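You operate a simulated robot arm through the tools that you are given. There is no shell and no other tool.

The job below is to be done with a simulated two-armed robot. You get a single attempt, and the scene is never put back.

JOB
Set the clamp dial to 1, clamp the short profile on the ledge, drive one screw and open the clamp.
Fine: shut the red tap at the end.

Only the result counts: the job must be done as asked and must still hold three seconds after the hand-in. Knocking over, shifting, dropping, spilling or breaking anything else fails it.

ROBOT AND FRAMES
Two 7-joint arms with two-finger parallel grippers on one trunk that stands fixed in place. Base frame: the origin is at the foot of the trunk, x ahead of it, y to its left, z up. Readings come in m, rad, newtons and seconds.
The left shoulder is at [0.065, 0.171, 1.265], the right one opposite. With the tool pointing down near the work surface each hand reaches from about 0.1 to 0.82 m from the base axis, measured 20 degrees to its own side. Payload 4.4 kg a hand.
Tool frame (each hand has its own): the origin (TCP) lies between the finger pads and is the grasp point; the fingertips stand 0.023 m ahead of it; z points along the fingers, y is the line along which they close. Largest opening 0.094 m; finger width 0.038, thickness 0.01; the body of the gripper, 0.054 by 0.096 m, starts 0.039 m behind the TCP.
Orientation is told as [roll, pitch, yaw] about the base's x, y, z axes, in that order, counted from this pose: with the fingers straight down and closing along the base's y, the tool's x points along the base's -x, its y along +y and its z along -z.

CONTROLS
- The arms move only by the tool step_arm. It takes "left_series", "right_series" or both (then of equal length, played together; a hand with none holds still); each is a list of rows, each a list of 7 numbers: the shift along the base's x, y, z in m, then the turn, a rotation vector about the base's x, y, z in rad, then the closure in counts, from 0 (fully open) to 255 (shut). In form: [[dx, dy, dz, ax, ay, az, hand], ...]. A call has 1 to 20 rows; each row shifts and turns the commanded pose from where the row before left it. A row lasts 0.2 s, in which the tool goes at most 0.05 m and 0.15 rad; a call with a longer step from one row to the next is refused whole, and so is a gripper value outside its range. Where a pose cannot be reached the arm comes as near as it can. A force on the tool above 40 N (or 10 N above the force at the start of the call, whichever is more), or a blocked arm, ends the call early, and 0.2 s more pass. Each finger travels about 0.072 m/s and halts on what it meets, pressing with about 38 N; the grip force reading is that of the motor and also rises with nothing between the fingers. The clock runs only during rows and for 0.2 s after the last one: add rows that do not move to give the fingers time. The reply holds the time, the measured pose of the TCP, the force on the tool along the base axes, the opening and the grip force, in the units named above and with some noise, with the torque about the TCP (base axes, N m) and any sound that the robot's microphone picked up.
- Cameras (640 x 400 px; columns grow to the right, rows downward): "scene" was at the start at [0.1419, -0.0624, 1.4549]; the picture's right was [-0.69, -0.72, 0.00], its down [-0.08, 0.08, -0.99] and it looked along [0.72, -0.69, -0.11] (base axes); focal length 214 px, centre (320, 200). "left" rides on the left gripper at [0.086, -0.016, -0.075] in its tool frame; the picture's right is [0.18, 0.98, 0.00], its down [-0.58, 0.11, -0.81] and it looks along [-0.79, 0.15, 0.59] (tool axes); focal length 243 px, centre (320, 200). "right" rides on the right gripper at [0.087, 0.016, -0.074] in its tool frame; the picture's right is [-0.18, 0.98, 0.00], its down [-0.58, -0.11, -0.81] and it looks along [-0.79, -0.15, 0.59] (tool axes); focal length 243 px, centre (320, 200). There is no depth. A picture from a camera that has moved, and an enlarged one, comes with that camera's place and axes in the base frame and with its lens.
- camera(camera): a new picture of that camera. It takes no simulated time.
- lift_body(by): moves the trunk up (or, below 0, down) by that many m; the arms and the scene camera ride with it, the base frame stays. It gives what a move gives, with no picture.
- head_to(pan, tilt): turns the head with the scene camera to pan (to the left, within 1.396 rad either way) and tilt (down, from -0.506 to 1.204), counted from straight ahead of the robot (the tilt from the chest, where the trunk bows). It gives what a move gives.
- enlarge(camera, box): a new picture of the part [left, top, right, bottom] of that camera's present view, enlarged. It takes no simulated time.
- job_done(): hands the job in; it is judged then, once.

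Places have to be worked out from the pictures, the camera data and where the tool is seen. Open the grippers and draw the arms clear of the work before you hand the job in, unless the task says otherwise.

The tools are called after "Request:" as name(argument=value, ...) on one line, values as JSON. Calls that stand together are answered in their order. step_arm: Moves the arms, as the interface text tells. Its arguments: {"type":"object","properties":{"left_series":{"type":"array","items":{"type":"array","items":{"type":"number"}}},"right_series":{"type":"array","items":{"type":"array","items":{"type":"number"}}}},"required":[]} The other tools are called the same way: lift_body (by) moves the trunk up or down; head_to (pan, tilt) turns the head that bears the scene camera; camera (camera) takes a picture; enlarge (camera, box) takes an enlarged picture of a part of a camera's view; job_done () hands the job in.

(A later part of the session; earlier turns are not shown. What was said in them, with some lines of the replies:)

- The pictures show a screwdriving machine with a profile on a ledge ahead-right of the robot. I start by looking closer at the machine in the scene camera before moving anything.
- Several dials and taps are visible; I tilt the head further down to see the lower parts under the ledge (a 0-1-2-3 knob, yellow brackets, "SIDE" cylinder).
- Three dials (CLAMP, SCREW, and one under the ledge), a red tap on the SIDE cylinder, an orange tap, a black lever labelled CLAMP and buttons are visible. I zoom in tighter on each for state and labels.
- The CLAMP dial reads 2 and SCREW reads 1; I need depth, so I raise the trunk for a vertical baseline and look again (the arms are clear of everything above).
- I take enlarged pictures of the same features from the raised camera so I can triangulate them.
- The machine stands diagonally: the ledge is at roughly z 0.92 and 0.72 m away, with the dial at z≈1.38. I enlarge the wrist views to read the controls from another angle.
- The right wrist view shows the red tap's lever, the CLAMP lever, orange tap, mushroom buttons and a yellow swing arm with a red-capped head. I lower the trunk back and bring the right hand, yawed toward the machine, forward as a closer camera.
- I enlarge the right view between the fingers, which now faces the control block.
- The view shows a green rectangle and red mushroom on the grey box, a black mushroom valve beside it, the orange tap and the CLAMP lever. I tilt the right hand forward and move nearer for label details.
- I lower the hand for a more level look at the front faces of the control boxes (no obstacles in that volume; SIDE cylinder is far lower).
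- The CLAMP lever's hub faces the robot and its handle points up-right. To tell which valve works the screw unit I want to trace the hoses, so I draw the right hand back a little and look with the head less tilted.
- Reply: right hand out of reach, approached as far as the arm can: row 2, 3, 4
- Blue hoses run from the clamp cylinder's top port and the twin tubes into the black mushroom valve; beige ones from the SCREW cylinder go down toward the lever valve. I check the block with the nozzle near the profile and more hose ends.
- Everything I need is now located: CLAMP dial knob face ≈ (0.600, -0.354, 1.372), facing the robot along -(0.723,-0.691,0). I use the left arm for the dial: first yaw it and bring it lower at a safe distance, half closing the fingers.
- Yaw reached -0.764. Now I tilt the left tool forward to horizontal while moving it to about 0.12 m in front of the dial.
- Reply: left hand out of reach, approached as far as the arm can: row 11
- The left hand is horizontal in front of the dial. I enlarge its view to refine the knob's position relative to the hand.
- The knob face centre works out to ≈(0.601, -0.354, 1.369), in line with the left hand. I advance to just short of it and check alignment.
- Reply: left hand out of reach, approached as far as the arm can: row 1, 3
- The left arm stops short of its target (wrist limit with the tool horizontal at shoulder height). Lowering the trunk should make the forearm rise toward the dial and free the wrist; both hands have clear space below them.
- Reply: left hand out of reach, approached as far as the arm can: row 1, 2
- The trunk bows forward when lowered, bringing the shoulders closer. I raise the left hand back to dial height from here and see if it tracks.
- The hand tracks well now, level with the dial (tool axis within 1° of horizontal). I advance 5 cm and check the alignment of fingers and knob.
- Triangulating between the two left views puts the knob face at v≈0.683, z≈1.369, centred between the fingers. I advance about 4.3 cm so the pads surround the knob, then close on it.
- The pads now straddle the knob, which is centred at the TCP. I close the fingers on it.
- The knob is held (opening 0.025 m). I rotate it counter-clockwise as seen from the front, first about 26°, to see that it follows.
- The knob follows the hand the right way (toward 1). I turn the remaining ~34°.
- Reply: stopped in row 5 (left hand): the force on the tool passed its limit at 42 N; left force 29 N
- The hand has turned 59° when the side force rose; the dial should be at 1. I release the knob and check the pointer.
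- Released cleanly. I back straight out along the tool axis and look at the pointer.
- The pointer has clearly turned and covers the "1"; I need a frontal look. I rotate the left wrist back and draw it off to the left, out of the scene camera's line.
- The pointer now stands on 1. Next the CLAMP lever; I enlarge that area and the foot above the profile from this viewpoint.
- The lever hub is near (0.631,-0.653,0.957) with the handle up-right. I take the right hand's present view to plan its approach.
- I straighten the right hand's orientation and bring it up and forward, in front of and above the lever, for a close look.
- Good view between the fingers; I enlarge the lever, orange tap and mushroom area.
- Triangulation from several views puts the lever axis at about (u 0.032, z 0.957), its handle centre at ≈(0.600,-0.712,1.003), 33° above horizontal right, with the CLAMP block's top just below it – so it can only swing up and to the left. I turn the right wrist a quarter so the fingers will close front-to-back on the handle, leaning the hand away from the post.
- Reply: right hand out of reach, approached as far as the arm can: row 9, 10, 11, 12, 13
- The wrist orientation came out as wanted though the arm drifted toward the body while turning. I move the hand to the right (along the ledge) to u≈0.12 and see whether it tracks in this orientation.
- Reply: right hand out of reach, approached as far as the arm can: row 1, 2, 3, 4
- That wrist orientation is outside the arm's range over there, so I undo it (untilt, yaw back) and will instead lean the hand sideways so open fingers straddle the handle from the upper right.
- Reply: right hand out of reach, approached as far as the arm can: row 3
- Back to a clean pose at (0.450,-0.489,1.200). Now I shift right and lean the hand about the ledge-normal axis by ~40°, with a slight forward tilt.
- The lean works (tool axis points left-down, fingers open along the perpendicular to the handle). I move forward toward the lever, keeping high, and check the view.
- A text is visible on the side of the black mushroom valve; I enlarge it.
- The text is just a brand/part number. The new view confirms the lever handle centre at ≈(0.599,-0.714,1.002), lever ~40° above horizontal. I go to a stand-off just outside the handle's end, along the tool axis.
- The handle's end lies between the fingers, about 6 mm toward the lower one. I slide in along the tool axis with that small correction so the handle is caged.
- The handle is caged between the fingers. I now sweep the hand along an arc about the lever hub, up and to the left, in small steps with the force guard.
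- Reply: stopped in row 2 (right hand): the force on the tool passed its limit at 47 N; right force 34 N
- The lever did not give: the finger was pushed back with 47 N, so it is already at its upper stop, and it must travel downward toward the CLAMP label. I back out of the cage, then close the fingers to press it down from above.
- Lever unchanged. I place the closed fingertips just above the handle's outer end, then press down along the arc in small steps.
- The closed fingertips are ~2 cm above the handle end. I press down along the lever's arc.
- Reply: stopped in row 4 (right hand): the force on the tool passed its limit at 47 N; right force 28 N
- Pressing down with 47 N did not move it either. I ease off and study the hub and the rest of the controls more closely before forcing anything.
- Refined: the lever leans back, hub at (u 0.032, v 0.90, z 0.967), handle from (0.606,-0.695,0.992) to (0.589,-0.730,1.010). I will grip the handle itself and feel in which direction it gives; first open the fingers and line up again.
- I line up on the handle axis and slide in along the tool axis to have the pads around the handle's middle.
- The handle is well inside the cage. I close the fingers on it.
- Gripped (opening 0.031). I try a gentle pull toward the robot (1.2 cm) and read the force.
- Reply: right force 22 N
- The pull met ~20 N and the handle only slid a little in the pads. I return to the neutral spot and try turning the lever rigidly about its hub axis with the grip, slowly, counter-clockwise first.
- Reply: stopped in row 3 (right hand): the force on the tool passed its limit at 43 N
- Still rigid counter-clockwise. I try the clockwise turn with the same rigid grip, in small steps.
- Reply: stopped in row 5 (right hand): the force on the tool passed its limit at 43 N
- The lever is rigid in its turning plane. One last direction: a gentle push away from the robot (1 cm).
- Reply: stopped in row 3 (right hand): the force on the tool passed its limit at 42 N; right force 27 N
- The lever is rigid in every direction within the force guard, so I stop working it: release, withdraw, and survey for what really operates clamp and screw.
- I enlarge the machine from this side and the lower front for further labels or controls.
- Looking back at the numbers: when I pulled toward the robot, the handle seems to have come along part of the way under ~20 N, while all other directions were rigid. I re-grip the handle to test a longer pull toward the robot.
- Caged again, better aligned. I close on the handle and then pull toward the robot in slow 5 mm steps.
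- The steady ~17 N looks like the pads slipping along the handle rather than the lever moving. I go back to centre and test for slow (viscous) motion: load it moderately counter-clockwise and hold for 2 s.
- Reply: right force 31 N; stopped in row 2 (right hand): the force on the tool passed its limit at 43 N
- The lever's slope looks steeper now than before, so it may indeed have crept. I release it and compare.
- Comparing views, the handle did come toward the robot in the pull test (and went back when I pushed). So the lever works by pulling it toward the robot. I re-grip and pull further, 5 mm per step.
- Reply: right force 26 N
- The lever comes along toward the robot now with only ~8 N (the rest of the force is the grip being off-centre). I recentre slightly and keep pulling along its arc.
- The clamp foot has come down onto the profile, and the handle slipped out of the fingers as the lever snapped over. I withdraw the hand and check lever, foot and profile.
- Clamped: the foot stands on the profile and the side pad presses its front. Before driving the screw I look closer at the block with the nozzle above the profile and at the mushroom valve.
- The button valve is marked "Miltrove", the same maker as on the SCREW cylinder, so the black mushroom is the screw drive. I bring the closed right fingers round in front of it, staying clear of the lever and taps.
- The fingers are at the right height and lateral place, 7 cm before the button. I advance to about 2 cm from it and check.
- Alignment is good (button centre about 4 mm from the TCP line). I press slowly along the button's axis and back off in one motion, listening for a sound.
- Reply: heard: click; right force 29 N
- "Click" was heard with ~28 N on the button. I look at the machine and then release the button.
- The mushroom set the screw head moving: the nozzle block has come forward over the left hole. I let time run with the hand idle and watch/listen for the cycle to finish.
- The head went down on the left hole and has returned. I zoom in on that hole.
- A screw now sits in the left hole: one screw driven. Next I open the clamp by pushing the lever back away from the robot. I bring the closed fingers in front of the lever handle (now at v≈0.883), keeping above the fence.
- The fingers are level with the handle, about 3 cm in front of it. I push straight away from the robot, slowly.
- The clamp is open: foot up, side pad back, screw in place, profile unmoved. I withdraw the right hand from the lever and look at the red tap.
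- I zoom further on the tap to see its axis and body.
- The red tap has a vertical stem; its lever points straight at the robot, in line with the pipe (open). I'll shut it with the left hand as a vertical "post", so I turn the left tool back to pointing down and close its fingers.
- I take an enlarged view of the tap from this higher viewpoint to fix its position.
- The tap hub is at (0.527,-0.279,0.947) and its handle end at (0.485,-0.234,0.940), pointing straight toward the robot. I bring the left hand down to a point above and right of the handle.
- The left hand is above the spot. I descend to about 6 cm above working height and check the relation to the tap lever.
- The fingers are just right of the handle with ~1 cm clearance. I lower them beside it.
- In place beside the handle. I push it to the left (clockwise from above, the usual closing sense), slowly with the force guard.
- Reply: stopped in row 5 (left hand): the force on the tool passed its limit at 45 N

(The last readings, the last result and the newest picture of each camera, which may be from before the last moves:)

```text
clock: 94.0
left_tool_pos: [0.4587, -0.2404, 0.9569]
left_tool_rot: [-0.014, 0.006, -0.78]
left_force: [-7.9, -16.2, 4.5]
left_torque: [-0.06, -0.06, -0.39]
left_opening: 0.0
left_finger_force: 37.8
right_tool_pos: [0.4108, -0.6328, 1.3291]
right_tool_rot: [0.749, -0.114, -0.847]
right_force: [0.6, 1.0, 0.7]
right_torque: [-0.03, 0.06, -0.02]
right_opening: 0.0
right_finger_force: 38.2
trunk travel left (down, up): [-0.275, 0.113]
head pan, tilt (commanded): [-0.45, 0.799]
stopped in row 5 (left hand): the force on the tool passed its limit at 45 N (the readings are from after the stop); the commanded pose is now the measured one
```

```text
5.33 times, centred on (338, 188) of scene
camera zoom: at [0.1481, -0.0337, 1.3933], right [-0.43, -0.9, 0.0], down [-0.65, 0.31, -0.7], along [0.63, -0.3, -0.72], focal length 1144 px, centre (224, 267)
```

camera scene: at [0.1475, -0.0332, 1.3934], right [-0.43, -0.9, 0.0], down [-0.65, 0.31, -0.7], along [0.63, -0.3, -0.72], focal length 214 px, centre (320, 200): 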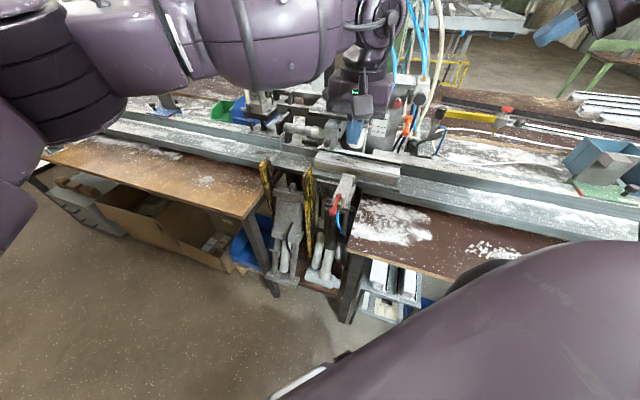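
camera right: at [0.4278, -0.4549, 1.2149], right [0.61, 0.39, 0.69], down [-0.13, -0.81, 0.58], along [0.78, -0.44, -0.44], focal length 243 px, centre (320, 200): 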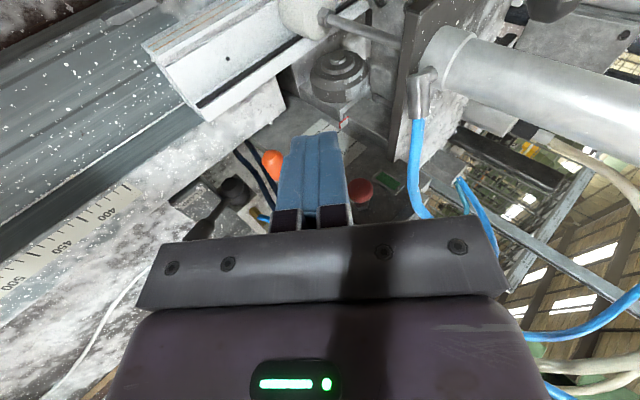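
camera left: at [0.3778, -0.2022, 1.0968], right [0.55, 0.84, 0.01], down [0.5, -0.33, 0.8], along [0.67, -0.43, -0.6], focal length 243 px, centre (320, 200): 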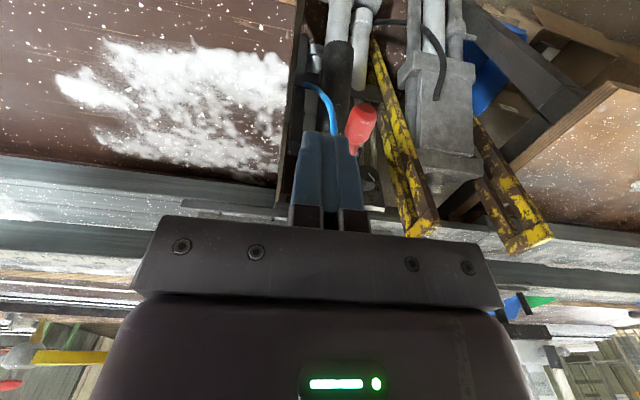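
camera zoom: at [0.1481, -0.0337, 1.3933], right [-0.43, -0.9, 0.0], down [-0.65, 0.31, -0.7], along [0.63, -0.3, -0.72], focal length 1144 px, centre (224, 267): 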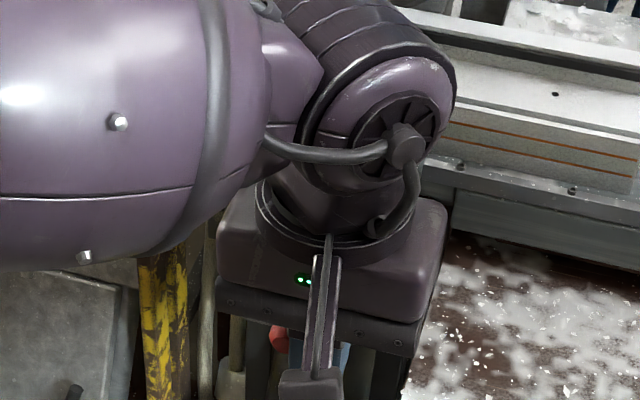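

The lever is firmly stopped toward the left, so it closes to the right. I back off, lift over the handle and come down on its left side.

Request:
step_arm(left_series=[[-0.0069, -0.0072, 0, 0.015, 0, 0.015, 255], [0, 0, 0.04, 0, 0, 0, 255], [0, 0, 0.04, 0, 0, 0, 255], [0.0226, 0.0226, 0, 0, 0, 0, 255], [0.0226, 0.0226, 0, 0, 0, 0, 255], [0, 0, 0, 0, 0, 0, 255]])

Request:
camera(camera="left")

Request:
enlarge(camera="left", box=[220, 60, 420, 200])

```text
clock: 95.4
left_tool_pos: [0.5007, -0.199, 1.0359]
left_tool_rot: [0.004, 0.019, -0.76]
left_force: [0.3, -0.4, 1.6]
left_torque: [0.01, 0.01, 0.01]
left_opening: 0.0002
left_finger_force: 37.7
right_tool_pos: [0.4114, -0.6318, 1.3284]
right_tool_rot: [0.753, -0.112, -0.847]
right_force: [-0.2, 0.8, 0.0]
right_torque: [0.01, 0.01, -0.04]
right_opening: 0.0
right_finger_force: 38.2
trunk travel left (down, up): [-0.275, 0.113]
head pan, tilt (commanded): [-0.45, 0.799]
```

```text
taken
camera left: at [0.427, -0.1517, 1.1122], right [0.54, 0.84, 0.01], down [0.5, -0.33, 0.8], along [0.67, -0.43, -0.61], focal length 243 px, centre (320, 200)
```

left: 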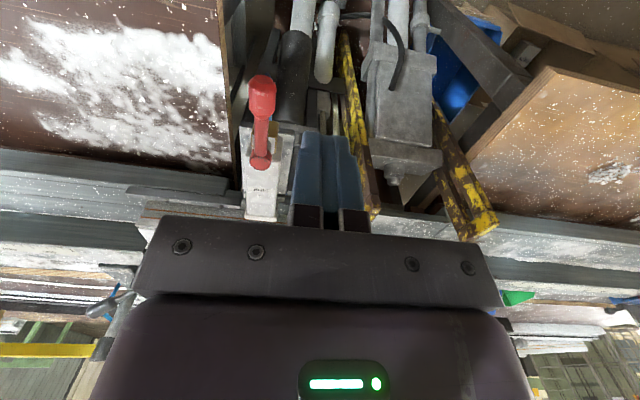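

```text
2.86 times, centred on (320, 130) of left
camera zoom: at [0.427, -0.1517, 1.1122], right [0.54, 0.84, 0.01], down [0.5, -0.33, 0.8], along [0.67, -0.43, -0.61], focal length 693 px, centre (320, 400)
```

zoom: 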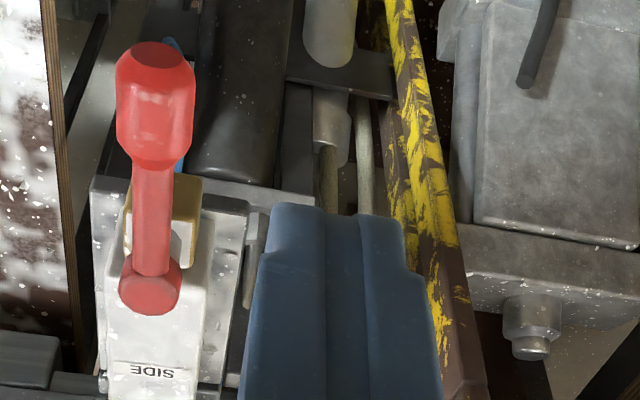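

The lever still points straight at the robot and the fingers are now on its left side. I lower them to handle height.

Request:
step_arm(left_series=[[0, 0, -0.04, 0, 0, 0, 255], [0, 0, -0.041, 0, 0, 0, 255], [0, 0, 0, 0, 0, 0, 255]])

Request:
enlarge(camera="left", box=[180, 20, 420, 190])

```text
clock: 96.2
left_tool_pos: [0.5003, -0.1995, 0.9553]
left_tool_rot: [0.005, 0.018, -0.758]
left_force: [0.6, 0.2, 1.0]
left_torque: [0.0, -0.01, 0.0]
left_opening: 0.0
left_finger_force: 37.7
right_tool_pos: [0.4099, -0.6309, 1.3287]
right_tool_rot: [0.753, -0.113, -0.847]
right_force: [0.2, 0.3, 0.0]
right_torque: [0.0, 0.04, 0.03]
right_opening: 0.0
right_finger_force: 38.3
trunk travel left (down, up): [-0.275, 0.113]
head pan, tilt (commanded): [-0.45, 0.799]
```

```text
2.35 times, centred on (300, 105) of left
camera zoom: at [0.4264, -0.1522, 1.0307], right [0.54, 0.84, 0.01], down [0.5, -0.33, 0.8], along [0.67, -0.43, -0.61], focal length 571 px, centre (367, 424)
```

zoom: 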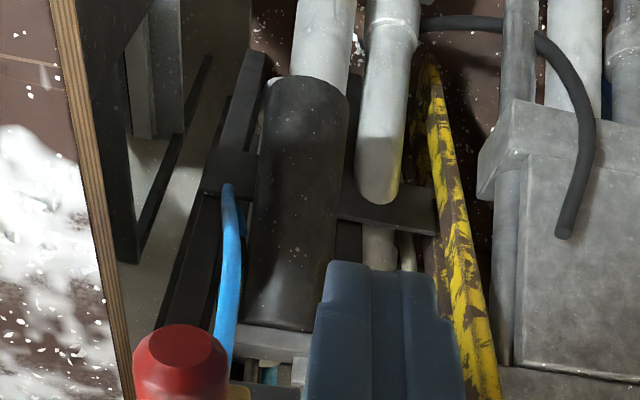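

Handle to the right of the fingers at the same height. I push it to the right in small steps and watch the force.

Request:
step_arm(left_series=[[-0.0047, -0.0046, 0, 0, 0, 0, 255], [-0.0047, -0.0046, 0, 0, 0, 0, 255], [-0.0054, -0.0051, 0, 0, 0, 0, 255], [-0.0054, -0.0051, 0, 0, 0, 0, 255], [-0.0055, -0.0052, 0, 0, 0, 0, 255]])

Request:
enlarge(camera="left", box=[180, 20, 420, 190])

```text
clock: 97.4
left_tool_pos: [0.4737, -0.2223, 0.9538]
left_tool_rot: [0.005, 0.019, -0.76]
left_force: [-0.9, 0.0, 0.1]
left_torque: [-0.01, 0.01, -0.02]
left_opening: 0.0001
left_finger_force: 38.2
right_tool_pos: [0.4106, -0.6324, 1.33]
right_tool_rot: [0.752, -0.113, -0.845]
right_force: [0.2, -0.1, -0.1]
right_torque: [0.01, 0.0, 0.03]
right_opening: 0.0
right_finger_force: 37.8
trunk travel left (down, up): [-0.275, 0.113]
head pan, tilt (commanded): [-0.45, 0.799]
```

```text
2.35 times, centred on (300, 105) of left
camera zoom: at [0.4008, -0.1771, 1.0309], right [0.54, 0.84, 0.01], down [0.51, -0.33, 0.8], along [0.67, -0.43, -0.61], focal length 571 px, centre (367, 424)
```

zoom: 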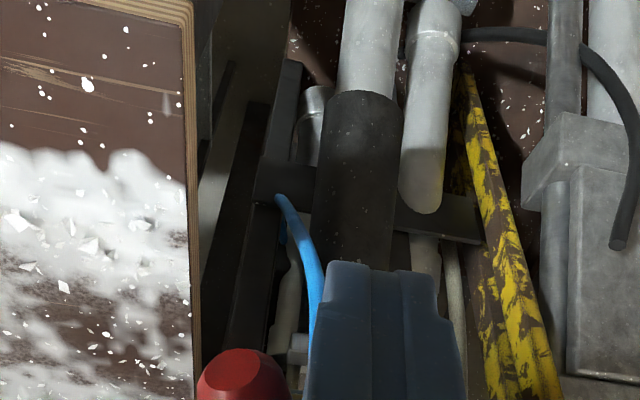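

The lever follows easily to the right. I continue along its arc, curving forward, to a quarter turn.

Request:
step_arm(left_series=[[-0.0023, -0.006, 0, 0, 0, 0, 255], [-0.0023, -0.006, 0, 0, 0, 0, 255], [-0.0023, -0.006, 0, 0, 0, 0, 255], [-0.0023, -0.006, 0, 0, 0, 0, 255], [0, -0.0061, 0, 0, 0, 0, 255], [0, -0.0061, 0, 0, 0, 0, 255], [0, -0.0061, 0, 0, 0, 0, 255], [0, -0.0061, 0, 0, 0, 0, 255]])

Request:
camera(camera="left")

Request:
camera(camera="scene")

```text
clock: 99.2
left_tool_pos: [0.4649, -0.2717, 0.9547]
left_tool_rot: [0.004, 0.019, -0.756]
left_force: [-0.8, -0.2, -0.3]
left_torque: [0.03, 0.02, -0.01]
left_opening: 0.0
left_finger_force: 38.3
right_tool_pos: [0.4091, -0.6316, 1.3278]
right_tool_rot: [0.753, -0.112, -0.847]
right_force: [0.4, -0.8, -0.4]
right_torque: [-0.01, 0.0, -0.01]
right_opening: 0.0
right_finger_force: 38.3
trunk travel left (down, up): [-0.275, 0.113]
head pan, tilt (commanded): [-0.45, 0.799]
```

```text
taken
camera left: at [0.3912, -0.2251, 1.0311], right [0.54, 0.84, 0.01], down [0.51, -0.33, 0.8], along [0.67, -0.43, -0.61], focal length 243 px, centre (320, 200)
```

left: 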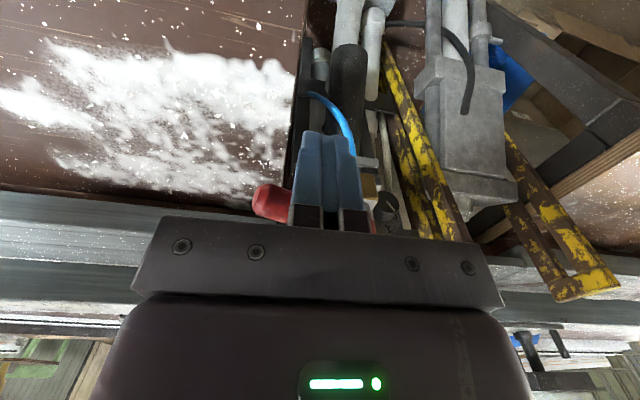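

```text
taken
camera scene: at [0.1477, -0.0339, 1.3933], right [-0.44, -0.9, 0.0], down [-0.65, 0.31, -0.7], along [0.63, -0.3, -0.72], focal length 214 px, centre (320, 200)
```

scene: 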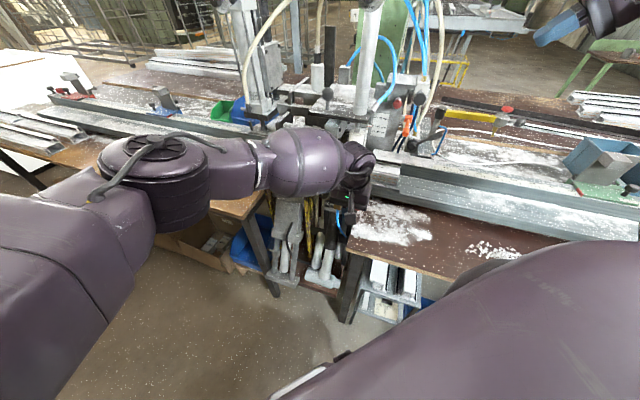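

The handle now points mostly to the right. I finish the quarter turn until it meets its stop.

Request:
step_arm(left_series=[[0.0025, -0.0057, 0, 0, 0, 0, 255], [0.0025, -0.0057, 0, 0, 0, 0, 255], [0.0025, -0.0057, 0, 0, 0, 0, 255], [0.003, -0.003, 0, 0, 0, 0, 255], [0.003, -0.003, 0, 0, 0, 0, 255]])

Request:
camera(camera="left")

Request:
enlarge(camera="left", box=[220, 120, 420, 240])

```text
clock: 100.1
left_tool_pos: [0.469, -0.2826, 0.9544]
left_tool_rot: [-0.002, 0.035, -0.755]
left_force: [-17.9, 22.2, 7.2]
left_torque: [-0.09, -0.03, -0.28]
left_opening: 0.0
left_finger_force: 37.9
right_tool_pos: [0.4076, -0.6293, 1.3316]
right_tool_rot: [0.751, -0.115, -0.846]
right_force: [-0.2, 0.4, 1.0]
right_torque: [-0.01, 0.02, 0.01]
right_opening: 0.0
right_finger_force: 38.3
trunk travel left (down, up): [-0.275, 0.113]
head pan, tilt (commanded): [-0.45, 0.799]
stopped in row 4 (left hand): the force on the tool passed its limit at 48 N (the readings are from after the stop); the commanded pose is now the measured one
```

```text
taken
camera left: at [0.3972, -0.2364, 1.0323], right [0.54, 0.84, 0.0], down [0.52, -0.34, 0.79], along [0.66, -0.42, -0.62], focal length 243 px, centre (320, 200)
```

left: 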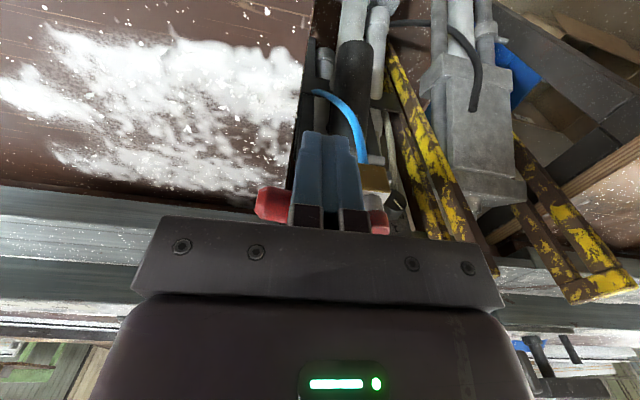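

```text
3.20 times, centred on (320, 180) of left
camera zoom: at [0.3972, -0.2364, 1.0323], right [0.54, 0.84, 0.0], down [0.52, -0.34, 0.79], along [0.66, -0.42, -0.62], focal length 776 px, centre (320, 264)
```

zoom: 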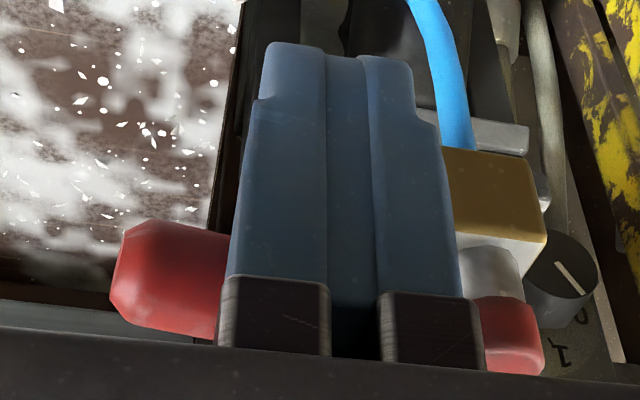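

It reached its stop (48 N forward push). I back off, lift the hand clear and look at the tap.

Request:
step_arm(left_series=[[-0.0145, 0.0138, 0, 0, 0, 0, 255], [-0.0145, 0.0138, 0.01, 0, 0, 0, 255], [0, 0, 0.045, 0, 0, 0, 255], [0, 0, 0.045, 0, 0, 0, 255], [0, 0, 0.045, 0, 0, 0, 255], [0.0, 0.035, 0.03, 0, 0, 0, 255], [0.0, 0.035, 0.03, 0, 0, 0, 255], [0.0, 0.035, 0.03, 0, 0, 0, 255], [0.0, 0.035, 0.03, 0, 0, 0, 255]])

Request:
camera(camera="left")

Request:
camera(camera="scene")

Request:
enlarge(camera="scene", box=[310, 170, 374, 220])

```text
clock: 102.1
left_tool_pos: [0.4424, -0.1171, 1.2176]
left_tool_rot: [-0.002, 0.031, -0.755]
left_force: [0.4, -0.1, -0.1]
left_torque: [-0.02, -0.04, 0.0]
left_opening: 0.0001
left_finger_force: 38.1
right_tool_pos: [0.4095, -0.632, 1.3304]
right_tool_rot: [0.752, -0.114, -0.848]
right_force: [0.5, 1.2, 0.0]
right_torque: [0.01, 0.01, -0.03]
right_opening: 0.0002
right_finger_force: 37.8
trunk travel left (down, up): [-0.275, 0.113]
head pan, tilt (commanded): [-0.45, 0.799]
```

```text
taken
camera left: at [0.3692, -0.0701, 1.2955], right [0.54, 0.84, 0.0], down [0.52, -0.33, 0.79], along [0.66, -0.42, -0.62], focal length 243 px, centre (320, 200)
```

left: 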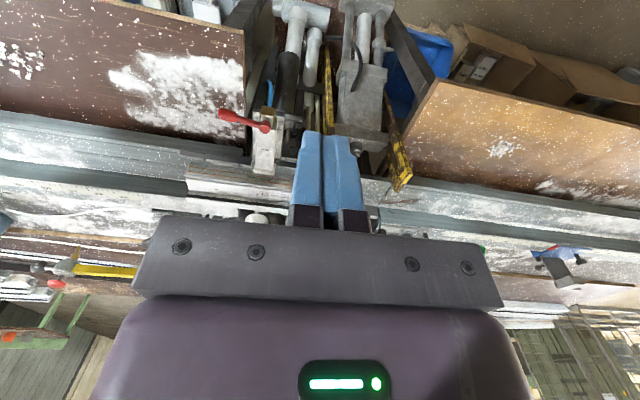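

```text
taken
camera scene: at [0.1474, -0.0331, 1.3933], right [-0.44, -0.9, 0.0], down [-0.65, 0.31, -0.7], along [0.63, -0.3, -0.72], focal length 214 px, centre (320, 200)
```

scene: 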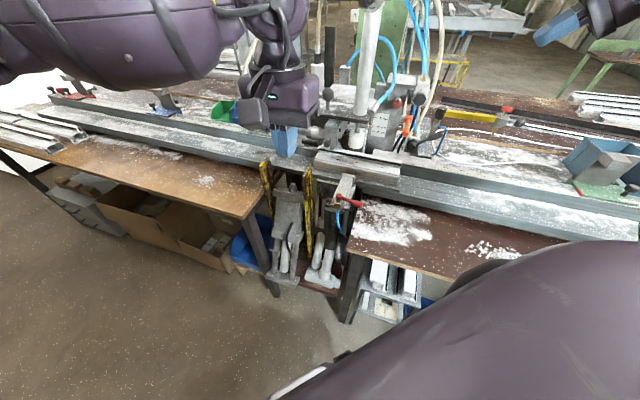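

```text
8.00 times, centred on (342, 195) of scene
camera zoom: at [0.1474, -0.0331, 1.3933], right [-0.44, -0.9, 0.0], down [-0.65, 0.31, -0.7], along [0.63, -0.3, -0.72], focal length 1716 px, centre (144, 240)
```

zoom: 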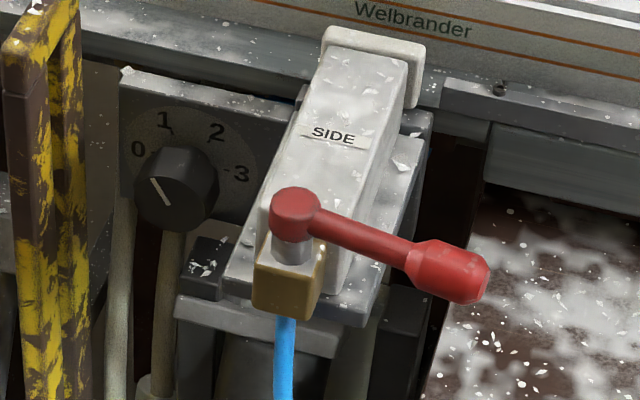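

The red tap's lever now stands crosswise at its stop: shut. I draw both arms back and up, open the grippers, and then check the whole machine.

Request:
step_arm(left_series=[[0, 0.008, 0.03, 0, 0, 0, 255], [0, 0.008, 0.03, 0, 0, 0, 255], [0, 0.008, 0.03, 0, 0, 0, 200], [0, 0.008, 0.03, 0, 0, 0, 100], [0, 0.008, 0.03, 0, 0, 0, 0], [0, 0.008, 0.03, 0, 0, 0, 0], [0, 0.008, 0.03, 0, 0, 0, 0], [0, 0.008, 0.03, 0, 0, 0, 0], [0, 0, 0, 0, 0, 0, 0]], right_series=[[-0.01, 0.029, 0.015, -0.1012, 0.0967, 0, 255], [-0.01, 0.029, 0.015, -0.1012, 0.0967, 0, 255], [-0.01, 0.029, 0.015, -0.1012, 0.0967, 0, 255], [-0.01, 0.029, 0.015, -0.1012, 0.0967, 0, 200], [-0.01, 0.029, 0.015, -0.1012, 0.0967, 0, 100], [-0.01, 0.029, 0.015, 0.1, 0.105, 0, 0], [-0.01, 0.029, 0.015, 0, 0, 0, 0], [-0.01, 0.029, 0.015, 0, 0, 0, 0], [0, 0, 0, 0, 0, 0, 0]])

Request:
head_to(pan=-0.763, tilt=0.5)

Request:
camera(camera="scene")

```text
clock: 104.1
left_tool_pos: [0.4417, -0.0527, 1.4597]
left_tool_rot: [-0.001, 0.03, -0.755]
left_force: [-0.2, 0.0, 0.3]
left_torque: [-0.03, -0.02, 0.0]
left_opening: 0.0938
left_finger_force: 0.0
right_tool_pos: [0.334, -0.4368, 1.4219]
right_tool_rot: [0.049, 0.005, -0.753]
right_force: [-0.4, -0.1, 0.7]
right_torque: [-0.01, -0.04, 0.02]
right_opening: 0.0941
right_finger_force: 0.1
right hand out of reach, approached as far as the arm can: row 7, 8
trunk travel left (down, up): [-0.275, 0.113]
head pan, tilt (commanded): [-0.45, 0.799]
```

```text
clock: 104.9
left_tool_pos: [0.4434, -0.0546, 1.4583]
left_tool_rot: [-0.001, 0.031, -0.753]
left_force: [-0.7, 0.0, -0.1]
left_torque: [-0.02, 0.01, -0.01]
left_opening: 0.0941
left_finger_force: 0.0
right_tool_pos: [0.3367, -0.4371, 1.4221]
right_tool_rot: [0.049, 0.005, -0.754]
right_force: [-0.4, -0.1, 0.0]
right_torque: [-0.02, 0.02, -0.03]
right_opening: 0.0939
right_finger_force: 0.0
trunk travel left (down, up): [-0.275, 0.113]
head pan, tilt (commanded): [-0.763, 0.499]
```

```text
taken
camera scene: at [0.1411, -0.0616, 1.4191], right [-0.69, -0.72, 0.0], down [-0.35, 0.33, -0.88], along [0.64, -0.61, -0.48], focal length 214 px, centre (320, 200)
```

scene: 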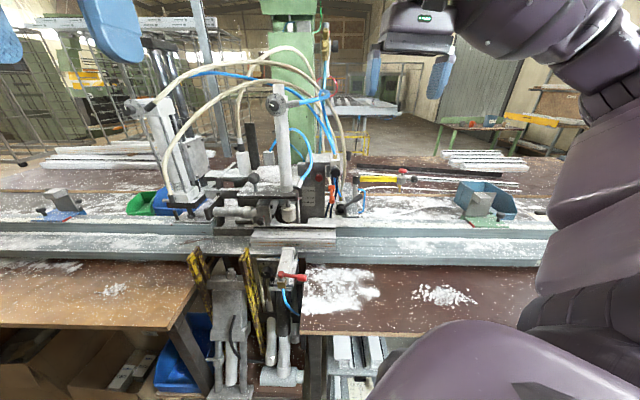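

Both arms are clear and the grippers open. I check dial, clamp, screw, lever and tap in close-ups.

Request:
enlarge(camera="scene", box=[256, 86, 304, 116])

Request:
enlarge(camera="scene", box=[230, 170, 358, 250])

Request:
enlarge(camera="scene", box=[300, 150, 396, 220])

Request:
enlarge(camera="scene", box=[240, 235, 336, 305])

Request:
enlarge(camera="scene", box=[110, 80, 230, 220])

```text
13.33 times, centred on (280, 101) of scene
camera zoom: at [0.1411, -0.0616, 1.4191], right [-0.69, -0.72, 0.0], down [-0.35, 0.33, -0.88], along [0.64, -0.61, -0.48], focal length 2860 px, centre (853, 1520)
```

zoom: 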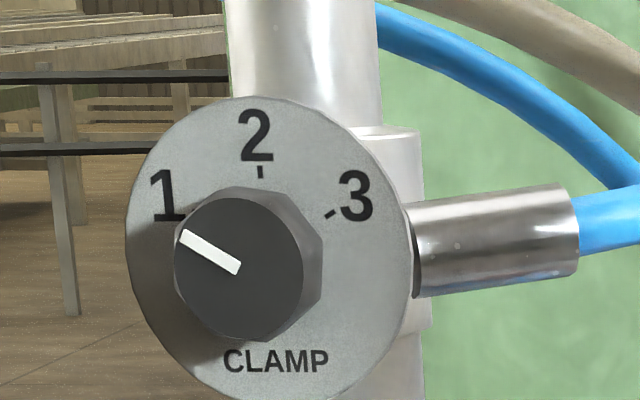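

```text
5.00 times, centred on (294, 210) of scene
camera zoom: at [0.1411, -0.0616, 1.4191], right [-0.69, -0.72, 0.0], down [-0.35, 0.33, -0.88], along [0.64, -0.61, -0.48], focal length 1072 px, centre (450, 150)
```

zoom: 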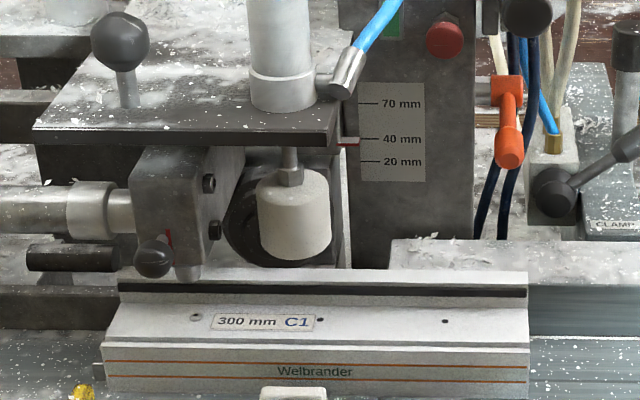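

```text
5.71 times, centred on (348, 185) of scene
camera zoom: at [0.1411, -0.0616, 1.4191], right [-0.69, -0.72, 0.0], down [-0.35, 0.33, -0.88], along [0.64, -0.61, -0.48], focal length 1226 px, centre (160, 286)
```

zoom: 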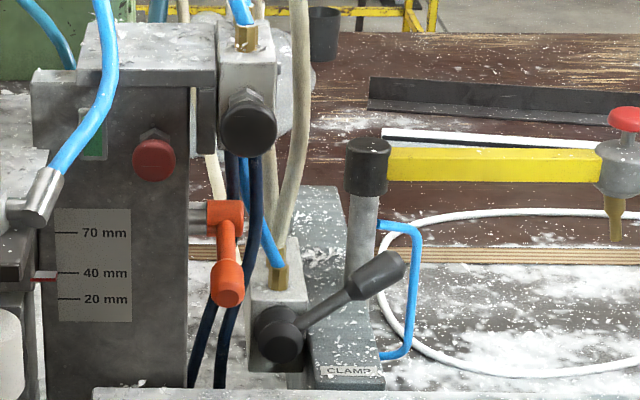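

```text
5.71 times, centred on (288, 270) of scene
camera zoom: at [0.1411, -0.0616, 1.4191], right [-0.69, -0.72, 0.0], down [-0.35, 0.33, -0.88], along [0.64, -0.61, -0.48], focal length 1226 px, centre (503, -200)
```

zoom: 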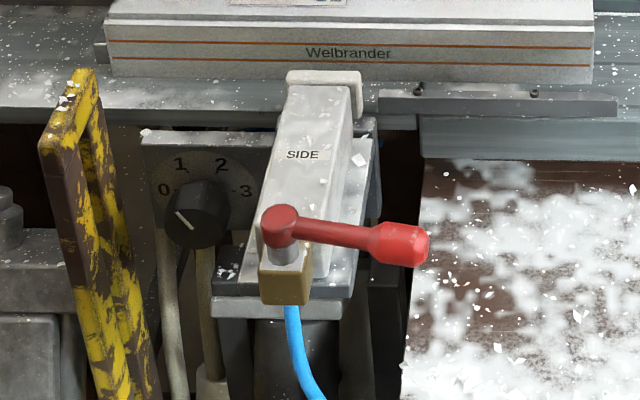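

```text
2.86 times, centred on (170, 150) of scene
camera zoom: at [0.1411, -0.0616, 1.4191], right [-0.69, -0.72, 0.0], down [-0.35, 0.33, -0.88], along [0.64, -0.61, -0.48], focal length 613 px, centre (749, 343)
```

zoom: 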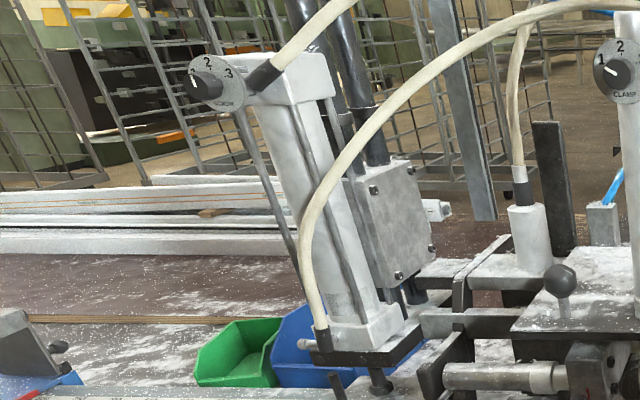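

All is as asked: dial on 1, foot and side pad open, one screw in the left hole, profile in place, tap crosswise (shut). I draw the right hand a little further back toward its starting pose before handing in.

Request:
step_arm(right_series=[[-0.012, 0.012, 0.013, 0, 0, 0.125, 0], [-0.015, 0.016, 0.013, 0, 0, 0.125, 0], [-0.015, 0.016, 0.013, 0, 0, 0.125, 0], [-0.015, 0.016, 0.013, 0, 0, 0.125, 0], [-0.015, 0.016, 0.013, 0, 0, 0.125, 0], [-0.015, 0.016, 0.013, 0, 0, 0.125, 0], [0, 0, 0, 0, 0, 0, 0]])

Request:
camera(camera="scene")

```text
clock: 106.5
left_tool_pos: [0.4446, -0.0545, 1.4571]
left_tool_rot: [-0.002, 0.032, -0.754]
left_force: [-0.2, 1.0, -0.2]
left_torque: [0.0, 0.03, 0.03]
left_opening: 0.0939
left_finger_force: 0.1
right_tool_pos: [0.2212, -0.3357, 1.432]
right_tool_rot: [0.048, 0.003, -0.005]
right_force: [0.5, 0.0, -0.9]
right_torque: [0.02, 0.01, 0.02]
right_opening: 0.0941
right_finger_force: 0.0
right hand out of reach, approached as far as the arm can: row 1, 2, 3, 4, 5, 6
trunk travel left (down, up): [-0.275, 0.113]
head pan, tilt (commanded): [-0.763, 0.499]
```

```text
taken
camera scene: at [0.1417, -0.0616, 1.4191], right [-0.69, -0.72, 0.0], down [-0.35, 0.33, -0.88], along [0.63, -0.61, -0.48], focal length 214 px, centre (320, 200)
```

scene: 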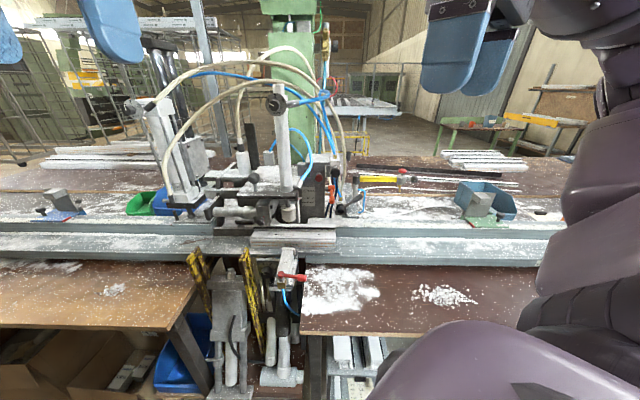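

Both hands are open and well clear, and the machine stands in the requested end state. I hand the job in.

Request:
job_done()

```text
The job is handed in.
```

The job is done and handed in; the handover reply gave no verdict, so the results below are from my last close-up pictures.

- **Clamp dial:** it was on 2 and now reads 1.
- **Clamping:** pulling the black CLAMP lever toward the robot brought the foot down on the short profile and the side pad against its front.
- **Screw:** one press of the black mushroom button drove one screw, which now sits in the profile's left hole.
- **Opening:** I pushed the lever back; the foot and side pad are retracted and the profile has not moved.
- **Red tap:** its lever stands crosswise at its stop, so it is shut.

I first tried the CLAMP lever in directions it does not move, with up to about 47 N on it. I also pushed the red tap the wrong way once, to about 45 N. Both worked normally afterwards and show no damage. The other dials, the orange tap and the red button look unchanged.

Both grippers are open and both arms are clear of the work.
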